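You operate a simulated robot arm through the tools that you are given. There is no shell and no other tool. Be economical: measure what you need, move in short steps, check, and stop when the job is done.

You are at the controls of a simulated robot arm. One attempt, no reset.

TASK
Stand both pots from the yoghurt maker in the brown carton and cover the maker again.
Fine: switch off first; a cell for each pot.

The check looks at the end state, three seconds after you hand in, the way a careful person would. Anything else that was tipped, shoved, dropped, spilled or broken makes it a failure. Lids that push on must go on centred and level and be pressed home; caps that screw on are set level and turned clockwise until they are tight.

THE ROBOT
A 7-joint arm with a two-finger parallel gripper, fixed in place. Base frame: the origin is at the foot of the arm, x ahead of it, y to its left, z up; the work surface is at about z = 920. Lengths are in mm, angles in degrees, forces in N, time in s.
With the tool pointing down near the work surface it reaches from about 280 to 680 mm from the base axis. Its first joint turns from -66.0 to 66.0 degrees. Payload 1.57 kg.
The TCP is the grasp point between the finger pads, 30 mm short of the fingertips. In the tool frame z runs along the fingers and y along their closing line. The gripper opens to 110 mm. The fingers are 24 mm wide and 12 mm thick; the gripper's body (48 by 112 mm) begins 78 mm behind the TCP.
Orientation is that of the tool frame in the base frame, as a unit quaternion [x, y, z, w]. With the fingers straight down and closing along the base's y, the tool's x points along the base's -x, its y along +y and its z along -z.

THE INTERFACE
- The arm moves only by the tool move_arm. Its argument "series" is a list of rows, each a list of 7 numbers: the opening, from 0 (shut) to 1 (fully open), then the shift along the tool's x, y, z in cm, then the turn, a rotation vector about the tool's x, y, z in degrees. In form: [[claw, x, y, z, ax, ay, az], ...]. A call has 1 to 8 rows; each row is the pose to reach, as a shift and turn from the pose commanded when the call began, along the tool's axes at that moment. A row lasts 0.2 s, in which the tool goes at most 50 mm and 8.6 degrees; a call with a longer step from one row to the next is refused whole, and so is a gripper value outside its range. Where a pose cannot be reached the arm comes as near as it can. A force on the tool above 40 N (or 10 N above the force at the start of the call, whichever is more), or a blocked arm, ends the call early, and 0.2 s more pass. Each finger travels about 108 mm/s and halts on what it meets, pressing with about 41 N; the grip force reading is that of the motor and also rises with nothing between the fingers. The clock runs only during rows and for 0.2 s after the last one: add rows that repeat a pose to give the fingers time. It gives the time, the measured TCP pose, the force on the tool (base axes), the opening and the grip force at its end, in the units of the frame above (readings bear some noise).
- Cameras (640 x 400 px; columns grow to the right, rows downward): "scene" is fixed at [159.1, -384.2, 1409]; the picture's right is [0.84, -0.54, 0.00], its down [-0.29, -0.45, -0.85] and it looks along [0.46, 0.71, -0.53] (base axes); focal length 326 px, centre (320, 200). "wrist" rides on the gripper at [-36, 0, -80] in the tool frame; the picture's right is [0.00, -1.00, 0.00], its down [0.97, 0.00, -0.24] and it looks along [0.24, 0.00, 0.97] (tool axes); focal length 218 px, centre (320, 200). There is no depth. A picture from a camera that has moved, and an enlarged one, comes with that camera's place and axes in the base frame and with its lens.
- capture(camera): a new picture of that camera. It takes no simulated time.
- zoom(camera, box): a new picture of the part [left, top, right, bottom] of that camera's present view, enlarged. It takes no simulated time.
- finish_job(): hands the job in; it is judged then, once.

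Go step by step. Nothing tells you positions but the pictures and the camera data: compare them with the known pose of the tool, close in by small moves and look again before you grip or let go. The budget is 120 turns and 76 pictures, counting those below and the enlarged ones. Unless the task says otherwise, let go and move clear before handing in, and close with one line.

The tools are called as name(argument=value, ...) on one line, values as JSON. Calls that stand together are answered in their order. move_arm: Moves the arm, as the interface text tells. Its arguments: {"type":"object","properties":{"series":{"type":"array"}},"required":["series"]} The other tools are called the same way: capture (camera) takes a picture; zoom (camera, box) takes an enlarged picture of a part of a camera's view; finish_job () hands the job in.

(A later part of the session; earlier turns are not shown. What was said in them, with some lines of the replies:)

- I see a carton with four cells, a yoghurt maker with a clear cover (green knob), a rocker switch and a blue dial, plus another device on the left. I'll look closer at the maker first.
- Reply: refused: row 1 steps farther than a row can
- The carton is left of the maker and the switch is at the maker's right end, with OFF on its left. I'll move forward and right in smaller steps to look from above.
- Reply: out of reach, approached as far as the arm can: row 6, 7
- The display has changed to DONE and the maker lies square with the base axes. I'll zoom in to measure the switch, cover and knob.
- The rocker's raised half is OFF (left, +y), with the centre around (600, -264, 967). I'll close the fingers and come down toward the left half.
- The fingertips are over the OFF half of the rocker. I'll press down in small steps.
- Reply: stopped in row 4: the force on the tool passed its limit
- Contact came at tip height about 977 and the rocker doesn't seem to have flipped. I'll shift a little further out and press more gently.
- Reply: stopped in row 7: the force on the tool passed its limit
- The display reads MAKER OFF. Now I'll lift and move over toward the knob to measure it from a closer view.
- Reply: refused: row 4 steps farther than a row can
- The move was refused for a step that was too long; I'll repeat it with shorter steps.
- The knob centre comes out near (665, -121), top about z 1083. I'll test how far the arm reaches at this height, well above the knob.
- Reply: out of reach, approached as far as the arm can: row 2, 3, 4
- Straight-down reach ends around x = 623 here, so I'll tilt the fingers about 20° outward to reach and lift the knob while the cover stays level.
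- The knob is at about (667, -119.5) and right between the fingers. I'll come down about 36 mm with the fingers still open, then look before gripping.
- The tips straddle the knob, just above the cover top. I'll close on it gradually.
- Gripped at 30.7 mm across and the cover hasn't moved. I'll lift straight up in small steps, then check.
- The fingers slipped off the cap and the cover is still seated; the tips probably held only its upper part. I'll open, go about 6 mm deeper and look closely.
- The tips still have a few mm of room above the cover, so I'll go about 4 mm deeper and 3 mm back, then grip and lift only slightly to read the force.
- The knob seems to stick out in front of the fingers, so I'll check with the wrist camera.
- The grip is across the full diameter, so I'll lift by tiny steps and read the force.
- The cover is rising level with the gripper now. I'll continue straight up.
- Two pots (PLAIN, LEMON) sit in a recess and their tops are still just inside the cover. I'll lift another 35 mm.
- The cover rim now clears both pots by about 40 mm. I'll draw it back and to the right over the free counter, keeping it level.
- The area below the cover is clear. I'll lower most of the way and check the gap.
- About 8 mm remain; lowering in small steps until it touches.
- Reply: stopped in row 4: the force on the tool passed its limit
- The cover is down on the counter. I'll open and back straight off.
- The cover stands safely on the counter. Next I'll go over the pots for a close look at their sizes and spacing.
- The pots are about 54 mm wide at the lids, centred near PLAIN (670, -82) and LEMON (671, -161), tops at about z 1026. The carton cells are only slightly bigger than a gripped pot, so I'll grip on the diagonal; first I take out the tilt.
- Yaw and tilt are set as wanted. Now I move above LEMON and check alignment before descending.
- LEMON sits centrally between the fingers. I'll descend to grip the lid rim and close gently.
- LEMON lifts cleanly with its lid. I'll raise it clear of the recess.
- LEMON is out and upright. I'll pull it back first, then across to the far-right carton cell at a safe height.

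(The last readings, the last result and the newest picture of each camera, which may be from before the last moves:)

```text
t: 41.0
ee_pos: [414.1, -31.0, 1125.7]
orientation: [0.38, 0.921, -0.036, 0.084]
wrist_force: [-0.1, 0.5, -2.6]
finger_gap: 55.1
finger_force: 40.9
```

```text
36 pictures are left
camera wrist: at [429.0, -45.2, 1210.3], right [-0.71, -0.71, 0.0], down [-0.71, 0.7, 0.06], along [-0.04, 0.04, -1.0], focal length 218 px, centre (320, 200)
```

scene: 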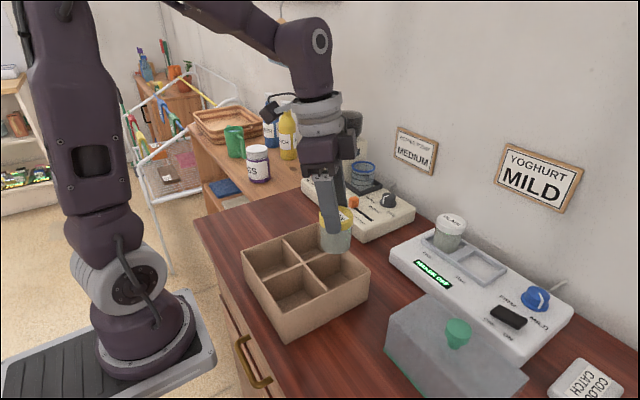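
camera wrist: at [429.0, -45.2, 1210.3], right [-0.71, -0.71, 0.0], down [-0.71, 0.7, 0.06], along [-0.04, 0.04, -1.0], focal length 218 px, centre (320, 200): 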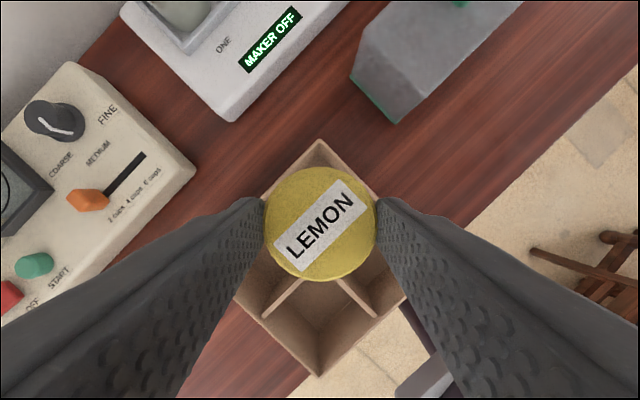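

LEMON hangs over the far-right cell and the alignment is within about 2 mm. I'll lower it part-way and look.

move_arm(series=[[0.2, 0.3, 0.14, 2.2, 0, 0, 0], [0.2, 0.75, 0.14, 4.5, 0, 0, 0], [0.2, 1.2, 0.14, 7.0, 0, 0, 0], [0.2, 1.55, 0.14, 8.7, 0, 0, 0], [0.2, 1.55, 0.14, 8.7, 0, 0, 0]])

zoom(camera="scene", box=[230, 160, 410, 350])

capture(camera="wrist")

```text
t: 42.2
ee_pos: [417.9, -31.1, 1037.4]
orientation: [0.38, 0.92, -0.035, 0.084]
wrist_force: [0.6, 0.3, -1.5]
finger_gap: 54.9
finger_force: 41.4
```

```text
2.11 times, centred on (320, 255) of scene
camera zoom: at [159.2, -384.2, 1409.0], right [0.84, -0.54, 0.0], down [-0.29, -0.45, -0.85], along [0.46, 0.71, -0.53], focal length 685 px, centre (320, 84)
```

zoom: 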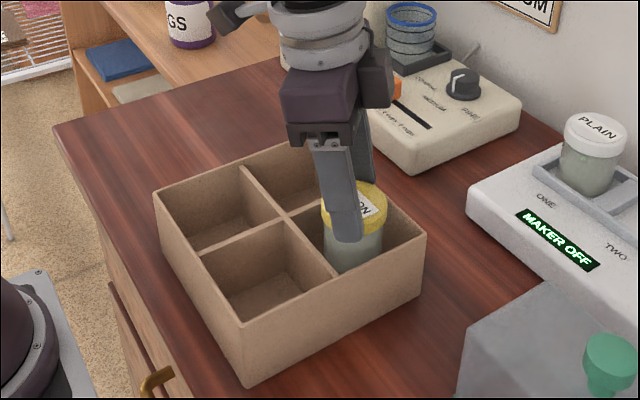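

```text
34 pictures are left
camera wrist: at [431.2, -45.9, 1121.9], right [-0.71, -0.71, 0.0], down [-0.71, 0.7, 0.06], along [-0.04, 0.04, -1.0], focal length 218 px, centre (320, 200)
```

wrist: 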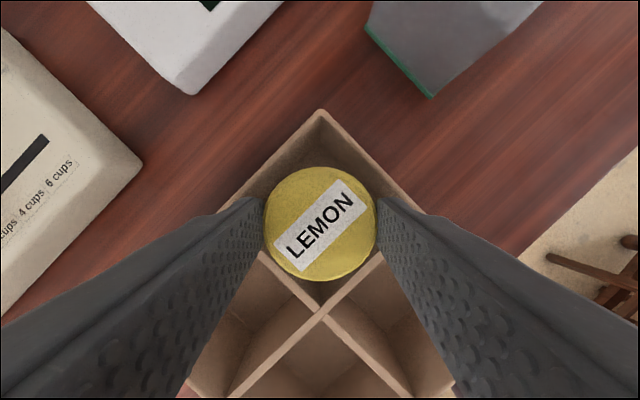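

Centred in the cell. I'll lower to the floor in small final steps.

move_arm(series=[[0.2, 0.18, 0.05, 1.0, 0, 0, 0], [0.2, 0.36, 0.05, 2.0, 0, 0, 0], [0.2, 0.47, 0.05, 2.6, 0, 0, 0], [0.2, 0.52, 0.05, 2.9, 0, 0, 0], [0.2, 0.56, 0.05, 3.1, 0, 0, 0], [0.2, 0.59, 0.05, 3.3, 0, 0, 0], [0.2, 0.63, 0.05, 3.5, 0, 0, 0]])

```text
t: 43.8
ee_pos: [416.6, -29.8, 1002.3]
orientation: [0.38, 0.921, -0.035, 0.083]
wrist_force: [-2.8, -4.0, 17.1]
finger_gap: 54.9
finger_force: 41.3
```

It has touched the cell floor (17 N). I'll ease up slightly, open just a few mm, and withdraw straight up.

move_arm(series=[[0.2, -0.02, 0, -0.1, 0, 0, 0], [0.52, -0.02, 0, -0.1, 0, 0, 0], [0.55, -0.02, 0, -0.1, 0, 0, 0], [0.55, -0.04, 0, -0.4, 0, 0, 0], [0.55, -0.2, 0, -1.2, 0, 0, 0], [0.55, -0.55, 0, -3.2, 0, 0, 0], [0.55, -1.2, 0, -6.8, 0, 0, 0], [0.55, -2.0, 0, -11, 0, 0, 0]])

zoom(camera="scene", box=[230, 160, 410, 350])

```text
t: 45.6
ee_pos: [416.2, -29.2, 1113.4]
orientation: [0.38, 0.92, -0.035, 0.084]
wrist_force: [-0.3, 0.0, 0.1]
finger_gap: 60.3
finger_force: 0.0
```

```text
2.11 times, centred on (320, 255) of scene
camera zoom: at [159.1, -384.2, 1409.0], right [0.84, -0.54, 0.0], down [-0.29, -0.45, -0.85], along [0.46, 0.71, -0.53], focal length 685 px, centre (320, 84)
```

zoom: 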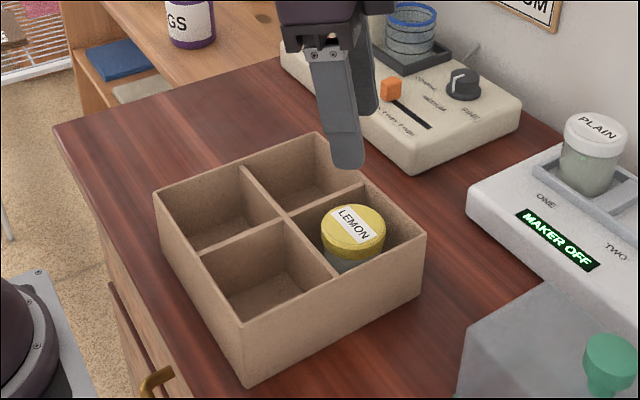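

LEMON stands in its cell. Next I go above PLAIN the same way.

move_arm(series=[[0.6, -3.42, 2.34, 1.1, 0, 0, 0], [0.7, -6.83, 4.68, 2.2, 0, 0, 0], [0.7, -10.25, 7.03, 3.3, 0, 0, 0], [0.7, -13.67, 9.37, 4.4, 0, 0, 0], [0.7, -17.1, 11.7, 5.5, 0, 0, 0], [0.7, -20.5, 14.05, 6.6, 0, 0, 0], [0.7, -20.5, 14.05, 6.6, 0, 0, 0]])

capture(camera="wrist")

```text
t: 47.2
ee_pos: [667.9, -80.5, 1084.4]
orientation: [0.38, 0.921, -0.035, 0.083]
wrist_force: [-0.1, -0.1, 0.1]
finger_gap: 77.0
finger_force: 0.1
```

```text
32 pictures are left
camera wrist: at [682.1, -96.0, 1169.3], right [-0.71, -0.71, 0.0], down [-0.71, 0.7, 0.06], along [-0.05, 0.04, -1.0], focal length 218 px, centre (320, 200)
```

wrist: 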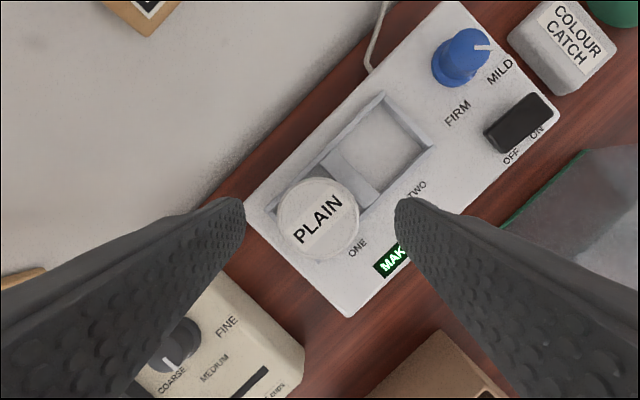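

PLAIN is nearly centred; I'll correct about 3 mm while descending, then close.

move_arm(series=[[0.7, 0.5, 0, 1.35, 0, 0, 0], [0.7, 0.8, 0, 2.7, 0, 0, 0], [0.7, 1.08, 0, 3.97, 0, 0, 0], [0.6, 1.08, 0, 3.97, 0, 0, 0], [0.5, 1.08, 0, 3.97, 0, 0, 0], [0.4, 1.08, 0, 3.97, 0, 0, 0], [0.2, 1.08, 0, 3.97, 0, 0, 0], [0.2, 1.08, 0, 3.97, 0, 0, 0]])

zoom(camera="scene", box=[380, 150, 560, 280])

```text
t: 49.0
ee_pos: [664.9, -79.8, 1044.3]
orientation: [0.379, 0.921, -0.036, 0.083]
wrist_force: [0.5, 0.7, 0.5]
finger_gap: 55.0
finger_force: 41.0
```

```text
3.08 times, centred on (470, 215) of scene
camera zoom: at [159.2, -384.2, 1409.0], right [0.84, -0.54, 0.0], down [-0.29, -0.45, -0.85], along [0.46, 0.71, -0.53], focal length 1002 px, centre (-142, 154)
```

zoom: 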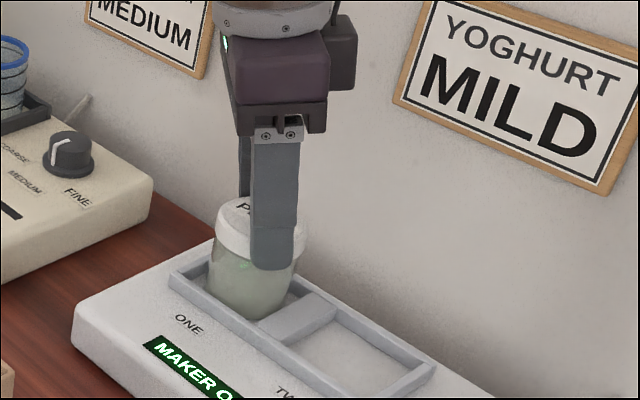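

PLAIN's lid is gripped (55 mm). I'll lift it straight up out of the recess.

move_arm(series=[[0.2, -0.07, 0, -0.4, 0, 0, 0], [0.2, -0.18, 0, -1.0, 0, 0, 0], [0.2, -0.45, 0, -2.4, 0, 0, 0], [0.2, -0.73, 0, -3.9, 0, 0, 0], [0.2, -1.02, 0, -5.42, 0, 0, 0], [0.2, -1.02, 0, -5.42, 0, 0, 0]])

zoom(camera="scene", box=[380, 130, 580, 280])

```text
t: 50.4
ee_pos: [664.6, -79.2, 1098.1]
orientation: [0.38, 0.921, -0.036, 0.083]
wrist_force: [0.1, -0.2, -2.3]
finger_gap: 55.1
finger_force: 41.3
```

```text
2.67 times, centred on (480, 205) of scene
camera zoom: at [159.2, -384.2, 1409.0], right [0.84, -0.54, 0.0], down [-0.29, -0.45, -0.85], along [0.46, 0.71, -0.53], focal length 868 px, centre (-107, 187)
```

zoom: 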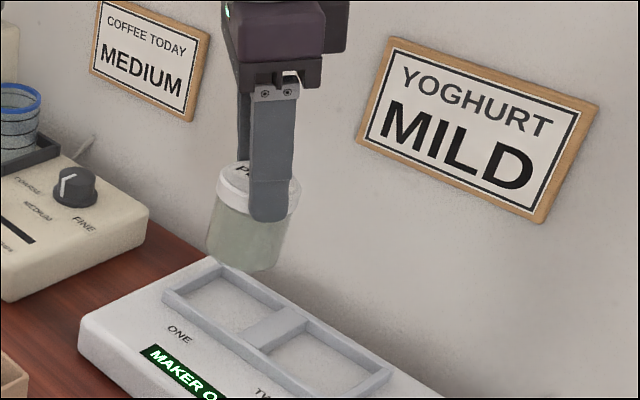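

PLAIN is up and upright. I'll carry it back and across to the far-left cell.

move_arm(series=[[0.2, 1.92, -2.11, -1.37, 0, 0, 0], [0.2, 3.83, -4.22, -2.73, 0, 0, 0], [0.2, 6.16, -5.98, -3.77, 0, 0, 0], [0.2, 9.99, -7.03, -4.48, 0, 0, 0], [0.2, 14.5, -7.36, -5.31, 0, 0, 0], [0.2, 19.0, -7.69, -6.15, 0, 0, 0], [0.2, 22.87, -8.03, -6.86, 0, 0, 0], [0.2, 26.03, -8.33, -7.41, 0, 0, 0]])

move_arm(series=[[0.2, 0, 0, 0, 0, 0, 0], [0.2, 0.36, 0, 2, 0, 0, 0], [0.2, 0.9, 0, 5, 0, 0, 0], [0.2, 0.9, 0, 5, 0, 0, 0]])

capture(camera="wrist")

```text
t: 52.2
ee_pos: [417.8, 53.0, 1126.0]
orientation: [0.38, 0.921, -0.034, 0.083]
wrist_force: [-0.3, 0.0, -2.7]
finger_gap: 55.1
finger_force: 41.0
```

```text
t: 53.2
ee_pos: [415.6, 50.2, 1075.2]
orientation: [0.38, 0.921, -0.035, 0.084]
wrist_force: [-0.1, -0.4, -0.8]
finger_gap: 54.8
finger_force: 41.3
```

```text
29 pictures are left
camera wrist: at [430.4, 35.8, 1159.8], right [-0.71, -0.71, 0.0], down [-0.71, 0.7, 0.06], along [-0.04, 0.04, -1.0], focal length 218 px, centre (320, 200)
```

wrist: 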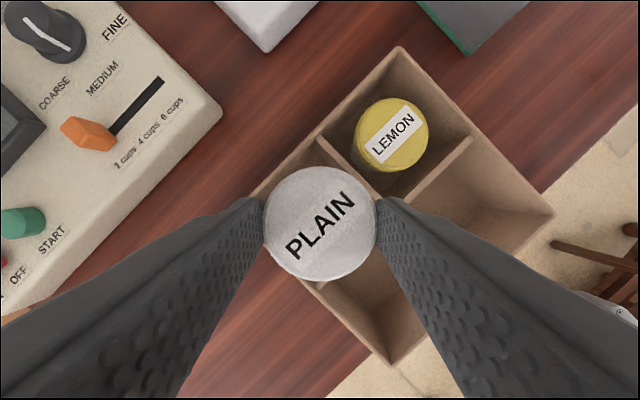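

Aligned with the far-left cell within about 1 mm. I'll lower it half-way and check from the wrist camera.

move_arm(series=[[0.2, 0.3, 0.07, 1.2, 0, 0, 0], [0.2, 0.55, 0.07, 2.6, 0, 0, 0], [0.2, 0.77, 0.07, 3.8, 0, 0, 0], [0.2, 0.77, 0.07, 3.8, 0, 0, 0]])

capture(camera="wrist")

```text
t: 54.2
ee_pos: [416.0, 53.2, 1034.7]
orientation: [0.379, 0.921, -0.035, 0.083]
wrist_force: [0.2, 0.1, -1.2]
finger_gap: 55.0
finger_force: 41.0
```

```text
28 pictures are left
camera wrist: at [429.8, 37.9, 1119.4], right [-0.71, -0.71, 0.0], down [-0.71, 0.7, 0.06], along [-0.04, 0.04, -1.0], focal length 218 px, centre (320, 200)
```

wrist: 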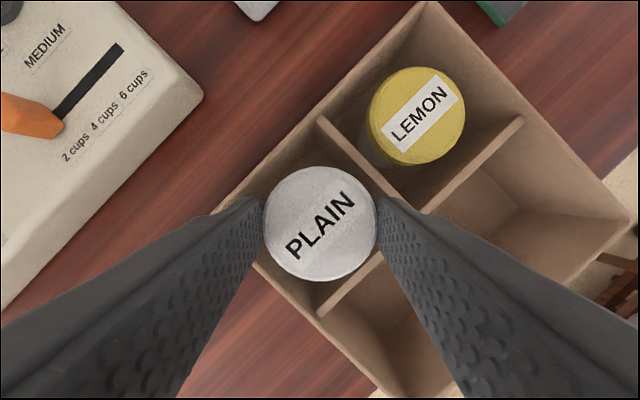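

Centred again. Lowering to the floor with small final steps.

move_arm(series=[[0.2, 0.18, 0, 1.0, 0, 0, 0], [0.2, 0.36, 0, 2.0, 0, 0, 0], [0.2, 0.45, 0, 2.5, 0, 0, 0], [0.2, 0.5, 0, 2.75, 0, 0, 0], [0.2, 0.53, 0, 2.95, 0, 0, 0], [0.2, 0.57, 0, 3.15, 0, 0, 0], [0.2, 0.6, 0, 3.3, 0, 0, 0]])

```text
t: 55.8
ee_pos: [414.8, 54.1, 1002.3]
orientation: [0.381, 0.92, -0.035, 0.084]
wrist_force: [-1.5, -4.8, 14.5]
finger_gap: 54.9
finger_force: 41.4
```

move_arm(series=[[0.2, -0.02, 0, -0.1, 0, 0, 0], [0.52, -0.02, 0, -0.1, 0, 0, 0], [0.55, -0.02, 0, -0.1, 0, 0, 0], [0.55, -0.04, 0, -0.4, 0, 0, 0], [0.55, -0.2, 0, -1.2, 0, 0, 0], [0.55, -0.55, 0, -3.2, 0, 0, 0], [0.55, -1.2, 0, -6.8, 0, 0, 0], [0.55, -2.0, 0, -11, 0, 0, 0]])

capture(camera="scene")

capture(camera="wrist")

```text
t: 57.6
ee_pos: [414.4, 55.7, 1113.2]
orientation: [0.38, 0.921, -0.036, 0.084]
wrist_force: [0.1, 0.2, 0.3]
finger_gap: 60.5
finger_force: 0.1
```

```text
27 pictures are left
```

scene: 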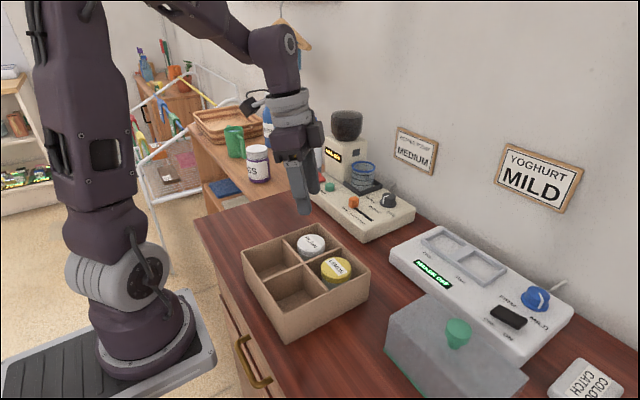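

```text
26 pictures are left
camera wrist: at [428.3, 40.0, 1198.2], right [-0.7, -0.71, 0.0], down [-0.71, 0.7, 0.06], along [-0.04, 0.04, -1.0], focal length 218 px, centre (320, 200)
```

wrist: 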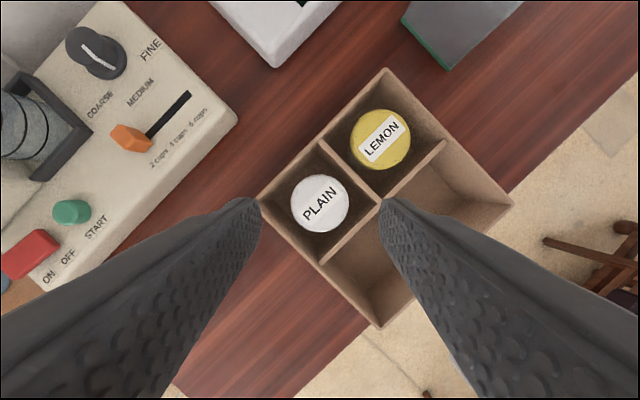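

Both pots stand in separate cells. Now I'll restore the earlier gripper orientation (yaw 0, 20° tilt) for the cover.

move_arm(series=[[0.55, -0.3, 0, -2, 0, 5, 0], [0.55, -0.7, 0, -3.9, 0, 10, 0], [0.55, -0.7, 0, -3.9, 0, 10, 0]])

move_arm(series=[[0.55, 0, 0, 0, 0, 0, -8], [0.55, 0, 0, 0, 0, 0, -16], [0.55, 0, 0, 0, 0, 0, -24], [0.55, 0, 0, 0, 0, 0, -32], [0.55, 0, 0, 0, 0, 0, -40], [0.55, 0, 0, 0, 0, 0, -45], [0.55, 0, 0, 0, 0, 0, -45]])

move_arm(series=[[0.55, 0, -4, 0, 0, -7, 0], [0.55, 0, -8, 0, 0, -14, 0], [0.55, 0, -12, 0, 0, -20.6, 0], [0.55, 0, -16, 0, 0, -20.6, 0], [0.55, 0, -20, 0, 0, -20.6, 0], [0.55, -1, -24, 0, 0, -20.6, 0], [0.55, -3, -27.5, 0, 0, -20.6, 0], [0.55, -3.8, -31.4, 0, 0, -20.6, 0]])

capture(camera="wrist")

```text
t: 58.4
ee_pos: [415.7, 53.6, 1153.0]
orientation: [0.381, 0.924, -0.002, 0.003]
wrist_force: [0.9, -0.6, 0.4]
finger_gap: 60.6
finger_force: 0.0
```

```text
t: 60.0
ee_pos: [415.3, 53.6, 1153.4]
orientation: [-0.002, 1.0, -0.002, 0.002]
wrist_force: [0.6, 0.7, 0.4]
finger_gap: 60.6
finger_force: 0.2
```

```text
t: 61.8
ee_pos: [456.0, -259.9, 1153.2]
orientation: [-0.002, 0.984, -0.002, 0.181]
wrist_force: [0.3, 0.1, 0.0]
finger_gap: 60.6
finger_force: 0.0
```

```text
25 pictures are left
camera wrist: at [460.7, -260.4, 1240.8], right [0.0, -1.0, 0.01], down [-0.99, 0.0, -0.12], along [0.12, 0.0, -0.99], focal length 218 px, centre (320, 200)
```

wrist: 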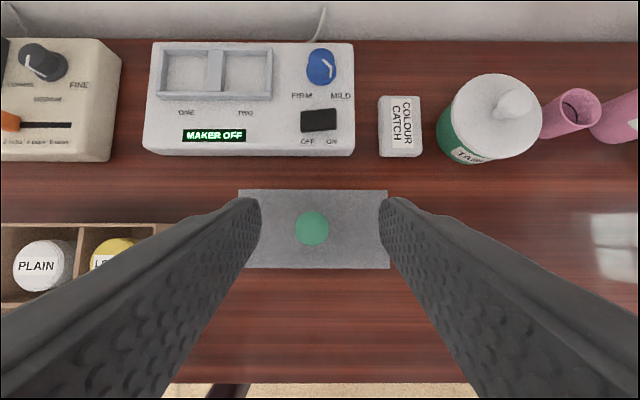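

The cover's knob is about 7 mm left of my finger centre. I'll correct for this while descending part of the way.

move_arm(series=[[0.55, 1, 0.3, 2.2, 0, 0, 0], [0.55, 2, 0.69, 4.4, 0, 0, 0], [0.55, 2.97, 0.69, 6.68, 0, 0, 0], [0.55, 2.97, 0.69, 6.68, 0, 0, 0]])

capture(camera="wrist")

```text
t: 62.8
ee_pos: [450.5, -254.2, 1082.0]
orientation: [-0.002, 0.984, -0.002, 0.181]
wrist_force: [0.1, -0.4, 0.3]
finger_gap: 60.6
finger_force: 0.1
```

```text
24 pictures are left
camera wrist: at [455.4, -253.9, 1170.3], right [0.0, -1.0, 0.01], down [-0.99, 0.0, -0.12], along [0.12, -0.01, -0.99], focal length 218 px, centre (320, 200)
```

wrist: 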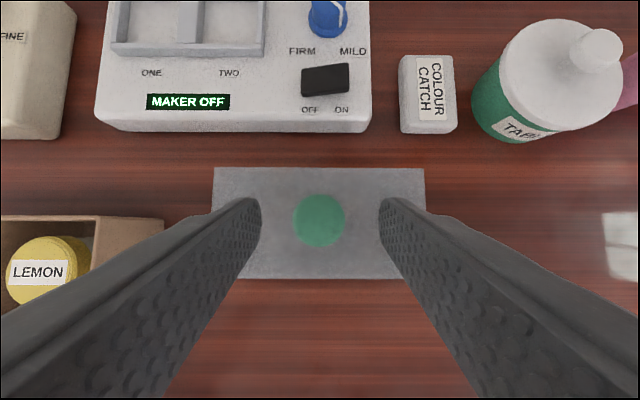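

Now the view matches the earlier good grasp. I'll descend the same amount and close on the knob.

move_arm(series=[[0.55, 0.4, 0, 1.5, 0, 0, 0], [0.55, 0.8, 0, 3.0, 0, 0, 0], [0.55, 1.22, 0, 4.28, 0, 0, 0], [0.45, 1.22, 0, 4.28, 0, 0, 0], [0.35, 1.22, 0, 4.28, 0, 0, 0], [0.2, 1.22, 0, 4.28, 0, 0, 0], [0, 1.22, 0, 4.28, 0, 0, 0], [0, 1.22, 0, 4.28, 0, 0, 0]])

zoom(camera="scene", box=[370, 260, 570, 400])

```text
t: 64.6
ee_pos: [454.6, -253.6, 1038.9]
orientation: [-0.003, 0.984, -0.001, 0.18]
wrist_force: [1.0, -0.6, 0.8]
finger_gap: 30.7
finger_force: 39.9
```

```text
2.86 times, centred on (470, 330) of scene
camera zoom: at [159.1, -384.2, 1409.0], right [0.84, -0.54, 0.0], down [-0.29, -0.45, -0.85], along [0.46, 0.71, -0.53], focal length 930 px, centre (-109, -171)
```

zoom: 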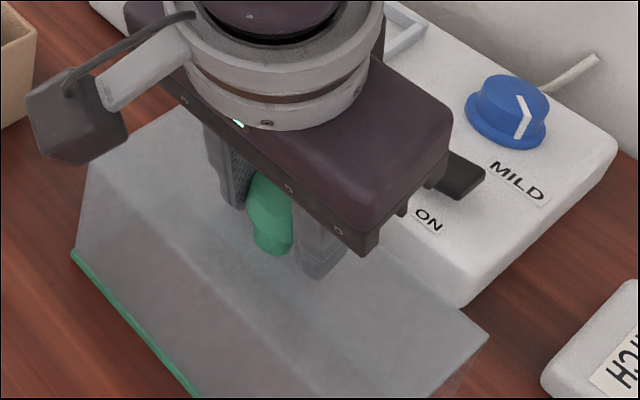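

move_arm(series=[[0, -0.07, 0, -0.19, 0, 0, 0], [0, -0.14, 0, -0.37, 0, 0, 0], [0, -0.35, 0, -0.94, 0, 0, 0], [0, -0.71, 0, -1.87, 0, 0, 0], [0, -1.07, 0, -2.8, 0, 0, 0], [0, -1.07, 0, -2.8, 0, 0, 0]])

zoom(camera="scene", box=[370, 220, 570, 400])

```text
t: 66.0
ee_pos: [454.3, -253.8, 1069.1]
orientation: [-0.002, 0.984, -0.003, 0.18]
wrist_force: [-0.4, -0.2, -0.5]
finger_gap: 30.9
finger_force: 40.4
```

```text
2.22 times, centred on (470, 310) of scene
camera zoom: at [159.1, -384.2, 1409.0], right [0.84, -0.54, 0.0], down [-0.29, -0.45, -0.85], along [0.46, 0.71, -0.53], focal length 724 px, centre (-13, -44)
```

zoom: 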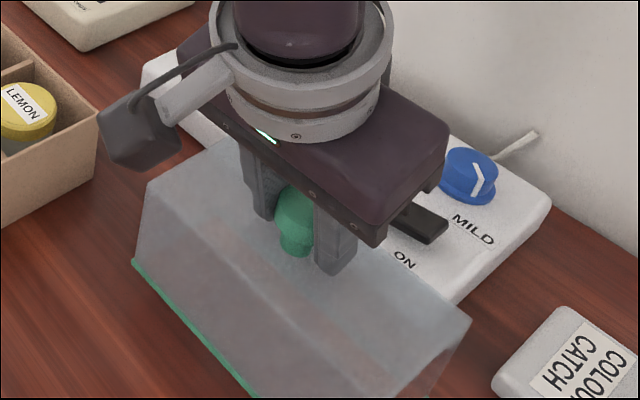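

The cover holds level. I'll raise it and carry it back over the maker.

move_arm(series=[[0, -1.15, 0, -3.04, 0, 0, 0], [0, -2.31, 0, -6.08, 0, 0, 0], [0, -5.44, 2.23, -4.89, 0, 0, 0], [0, -8.56, 4.46, -3.71, 0, 0, 0], [0, -11.69, 6.68, -2.52, 0, 0, 0], [0, -14.81, 8.91, -1.33, 0, 0, 0], [0, -17.94, 11.14, -0.15, 0, 0, 0], [0, -21.07, 13.37, 1.04, 0, 0, 0]])

capture(camera="wrist")

zoom(camera="scene", box=[370, 140, 590, 320])

```text
t: 67.8
ee_pos: [653.1, -119.2, 1132.0]
orientation: [-0.001, 0.984, -0.002, 0.181]
wrist_force: [-0.4, 0.0, -1.3]
finger_gap: 30.8
finger_force: 40.0
```

```text
21 pictures are left
camera wrist: at [658.2, -119.0, 1220.5], right [0.0, -1.0, 0.01], down [-0.99, 0.0, -0.12], along [0.12, -0.01, -0.99], focal length 218 px, centre (320, 200)
```

wrist: 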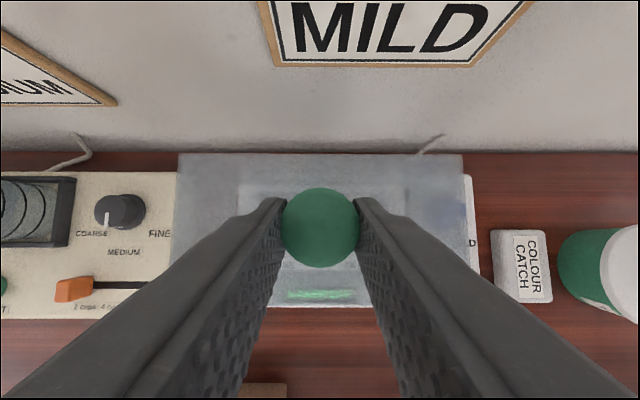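

```text
2.22 times, centred on (480, 230) of scene
camera zoom: at [159.1, -384.2, 1409.0], right [0.84, -0.54, 0.0], down [-0.29, -0.45, -0.85], along [0.46, 0.71, -0.53], focal length 724 px, centre (-36, 133)
```

zoom: 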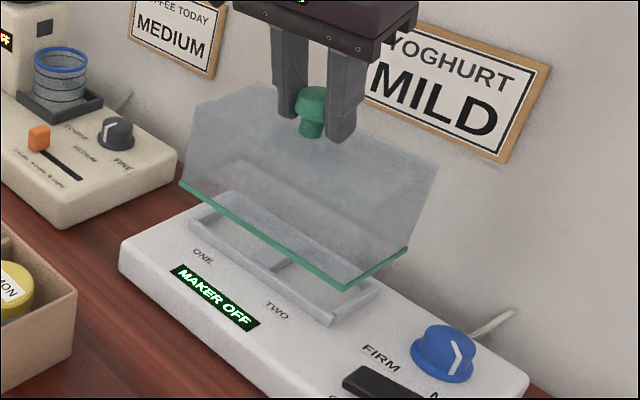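

The cover skirt goes around the tray rim. I'll compare the knob's place in the grip with the original picking-up view.

zoom(camera="wrist", box=[220, 120, 420, 260])

```text
2.86 times, centred on (320, 190) of wrist
camera zoom: at [658.2, -119.0, 1220.5], right [0.0, -1.0, 0.01], down [-0.99, 0.0, -0.12], along [0.12, -0.01, -0.99], focal length 624 px, centre (320, 229)
```

zoom: 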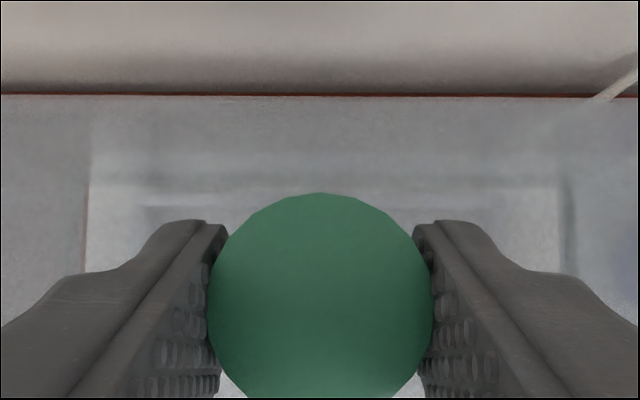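

The knob sits about 2.4 mm closer to the base in the grip than before, so the target is about x 664, y -120. I'll lower to 20 mm above the seat and check.

move_arm(series=[[0, -0.3, 0, 0.9, 0, 0, 0], [0, 0, 0, 2.2, 0, 0, 0], [0, 0.28, 0, 3.42, 0, 0, 0], [0, 0.28, 0, 3.42, 0, 0, 0], [0, 0.28, 0, 3.42, 0, 0, 0]])

zoom(camera="scene", box=[390, 180, 550, 290])

capture(camera="wrist")

```text
t: 69.0
ee_pos: [662.7, -120.6, 1100.0]
orientation: [-0.002, 0.984, -0.002, 0.181]
wrist_force: [-0.3, -0.1, -1.2]
finger_gap: 30.7
finger_force: 40.3
```

```text
3.64 times, centred on (470, 235) of scene
camera zoom: at [159.2, -384.2, 1409.0], right [0.84, -0.54, 0.0], down [-0.29, -0.45, -0.85], along [0.46, 0.71, -0.53], focal length 1184 px, centre (-226, 73)
```

zoom: 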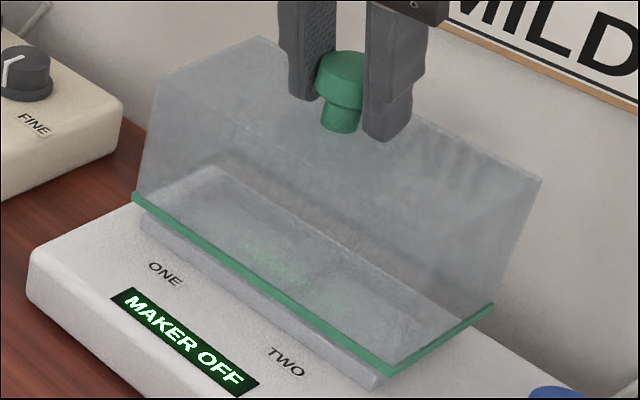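

```text
17 pictures are left
camera wrist: at [668.6, -120.7, 1187.0], right [0.0, -1.0, 0.01], down [-0.99, 0.0, -0.12], along [0.12, -0.01, -0.99], focal length 218 px, centre (320, 200)
```

wrist: 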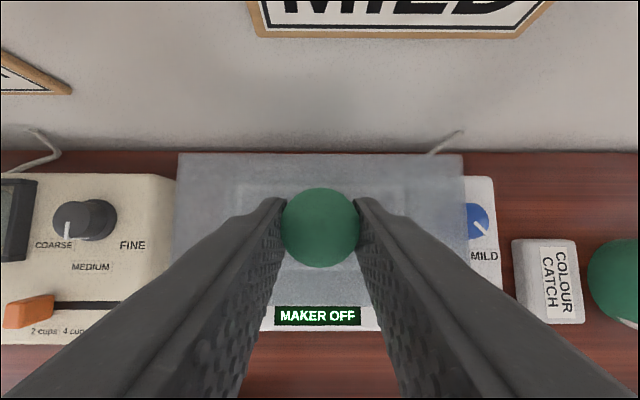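

The cover is very close to its old place; my comparisons suggest about 1.2 mm too far right and a touch far. I'll correct that and lower most of the remaining gap.

move_arm(series=[[0, 0.07, 0.12, -0.03, 0, 0, 0], [0, 0.25, 0.12, 0.44, 0, 0, 0], [0, 0.43, 0.12, 0.9, 0, 0, 0], [0, 0.54, 0.12, 1.18, 0, 0, 0], [0, 0.54, 0.12, 1.18, 0, 0, 0]])

zoom(camera="scene", box=[410, 210, 530, 290])

```text
t: 70.2
ee_pos: [663.6, -118.3, 1086.2]
orientation: [-0.002, 0.984, -0.001, 0.181]
wrist_force: [0.2, 0.1, -1.5]
finger_gap: 30.8
finger_force: 40.0
```

```text
5.00 times, centred on (470, 250) of scene
camera zoom: at [159.2, -384.2, 1409.0], right [0.84, -0.54, 0.0], down [-0.29, -0.45, -0.85], along [0.46, 0.71, -0.53], focal length 1628 px, centre (-430, -50)
```

zoom: 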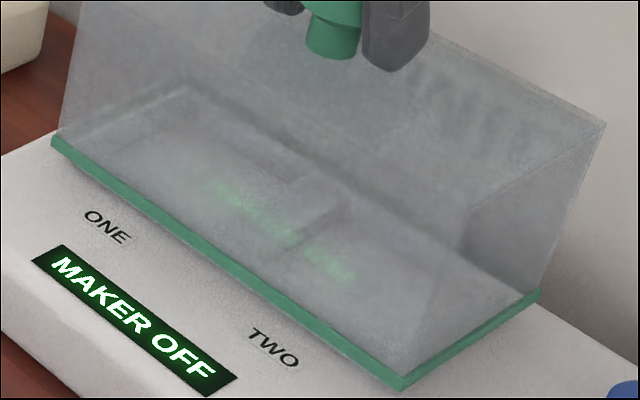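

The front corner now matches the original within a millimetre and there's no contact force. I'll lower gently until it seats.

move_arm(series=[[0, 0.07, 0, 0.19, 0, 0, 0], [0, 0.14, 0, 0.37, 0, 0, 0], [0, 0.2, 0, 0.52, 0, 0, 0], [0, 0.25, 0, 0.65, 0, 0, 0], [0, 0.28, 0, 0.75, 0, 0, 0], [0, 0.32, 0, 0.84, 0, 0, 0], [0, 0.35, 0, 0.93, 0, 0, 0]])

zoom(camera="scene", box=[410, 210, 530, 290])

```text
t: 71.8
ee_pos: [664.0, -119.5, 1078.9]
orientation: [-0.002, 0.983, -0.003, 0.182]
wrist_force: [-1.6, -2.7, 18.6]
finger_gap: 30.6
finger_force: 40.1
```

```text
5.00 times, centred on (470, 250) of scene
camera zoom: at [158.7, -384.2, 1409.0], right [0.84, -0.54, 0.0], down [-0.29, -0.45, -0.85], along [0.46, 0.71, -0.53], focal length 1628 px, centre (-430, -50)
```

zoom: 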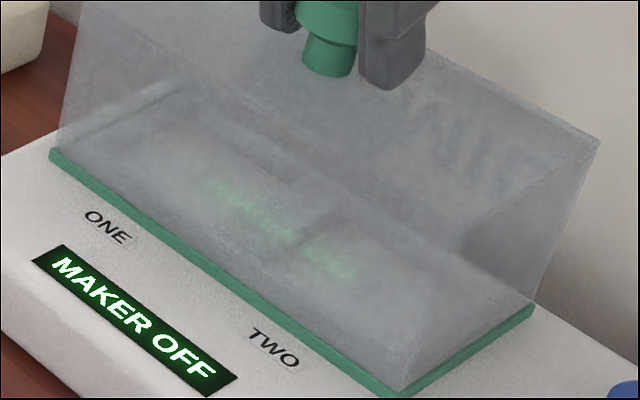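

The cover is seated flush with an 18 N press. I'll ease off, open slowly and withdraw straight up.

move_arm(series=[[0, -0.02, 0, -0.06, 0, 0, 0], [0.27, -0.02, 0, -0.06, 0, 0, 0], [0.32, -0.02, 0, -0.06, 0, 0, 0], [0.4, -0.02, 0, -0.06, 0, 0, 0], [0.55, -0.02, 0, -0.06, 0, 0, 0], [0.6, -0.3, 0, -0.9, 0, 0, 0], [0.6, -1.4, 0, -3.8, 0, 0, 0], [0.6, -2.5, 0, -6.6, 0, 0, 0]])

zoom(camera="scene", box=[380, 160, 600, 300])

capture(camera="wrist")

```text
t: 73.6
ee_pos: [662.2, -117.6, 1145.8]
orientation: [-0.002, 0.984, -0.002, 0.181]
wrist_force: [0.1, 0.4, 0.1]
finger_gap: 66.2
finger_force: 0.0
```

```text
2.86 times, centred on (490, 230) of scene
camera zoom: at [159.1, -384.2, 1409.0], right [0.84, -0.54, 0.0], down [-0.29, -0.45, -0.85], along [0.46, 0.71, -0.53], focal length 930 px, centre (-166, 114)
```

zoom: 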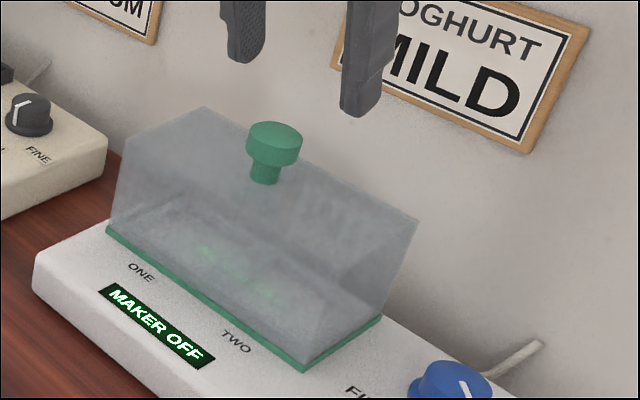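

```text
13 pictures are left
camera wrist: at [667.6, -118.7, 1233.3], right [0.0, -1.0, 0.0], down [-0.99, 0.0, -0.12], along [0.12, 0.0, -0.99], focal length 218 px, centre (320, 200)
```

wrist: 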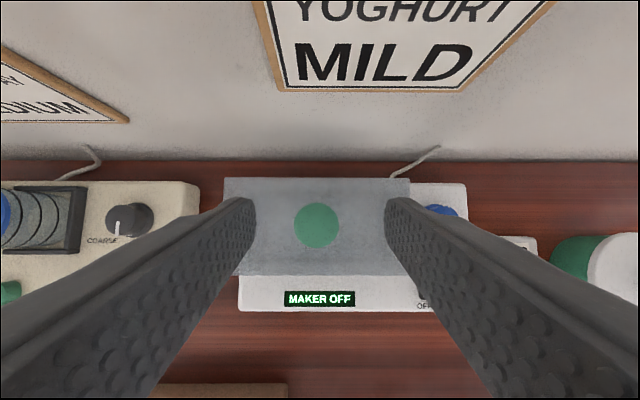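

The cover is level and within about 2 mm of its original position. I'll back the arm off and check rim flushness and the carton one last time.

move_arm(series=[[0.6, 2, 0, -2, 0, 0, 0], [0.6, 6, 0, -4, 0, 0, 0], [0.6, 10, 0, -5.5, 0, 0, 0], [0.6, 14, 0, -7, 0, 0, 0], [0.6, 18, 0, -8, 0, 0, 0], [0.6, 21, 0, -9, 0, 0, 0]])

capture(camera="scene")

zoom(camera="scene", box=[410, 210, 530, 290])

zoom(camera="scene", box=[230, 200, 410, 350])

```text
t: 75.0
ee_pos: [436.6, -120.1, 1156.9]
orientation: [-0.003, 0.983, -0.002, 0.182]
wrist_force: [-0.7, -0.3, 0.3]
finger_gap: 66.0
finger_force: 0.1
```

```text
12 pictures are left
```

scene: 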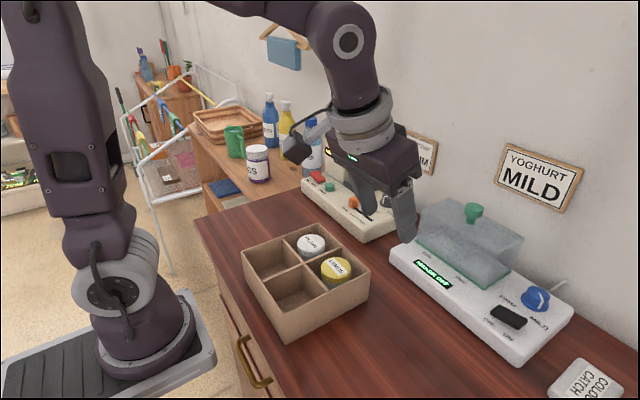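

```text
5.00 times, centred on (470, 250) of scene
camera zoom: at [159.1, -384.2, 1409.0], right [0.84, -0.54, 0.0], down [-0.29, -0.45, -0.85], along [0.46, 0.71, -0.53], focal length 1628 px, centre (-430, -50)
```

zoom: 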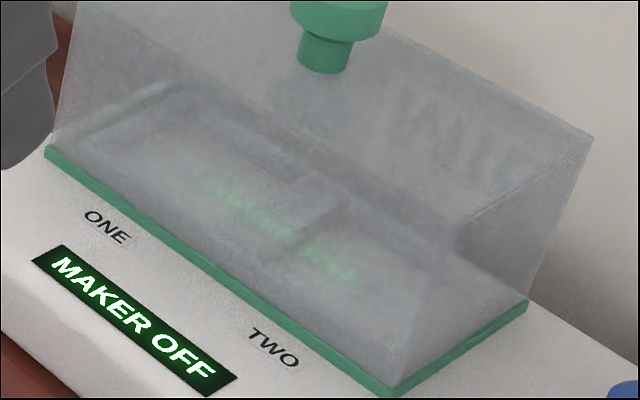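

```text
2.67 times, centred on (320, 275) of scene
camera zoom: at [159.1, -384.2, 1409.0], right [0.84, -0.54, 0.0], down [-0.29, -0.45, -0.85], along [0.46, 0.71, -0.53], focal length 868 px, centre (320, 0)
```

zoom: 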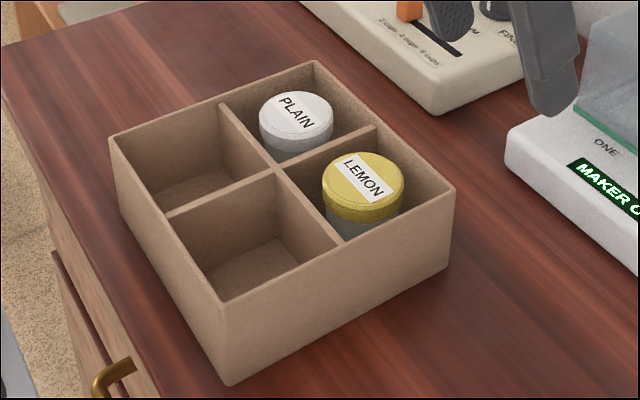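

The job is complete: PLAIN and LEMON each stand upright in their own carton cell. The maker reads MAKER OFF with its cover back on, level and flush, and the arm is clear, so I hand in.

finish_job()

```text
The job is handed in.
```

The maker was switched off first. Both pots now stand in their own carton cells, and the cover is back on the maker, level and about 2 mm off its original spot.
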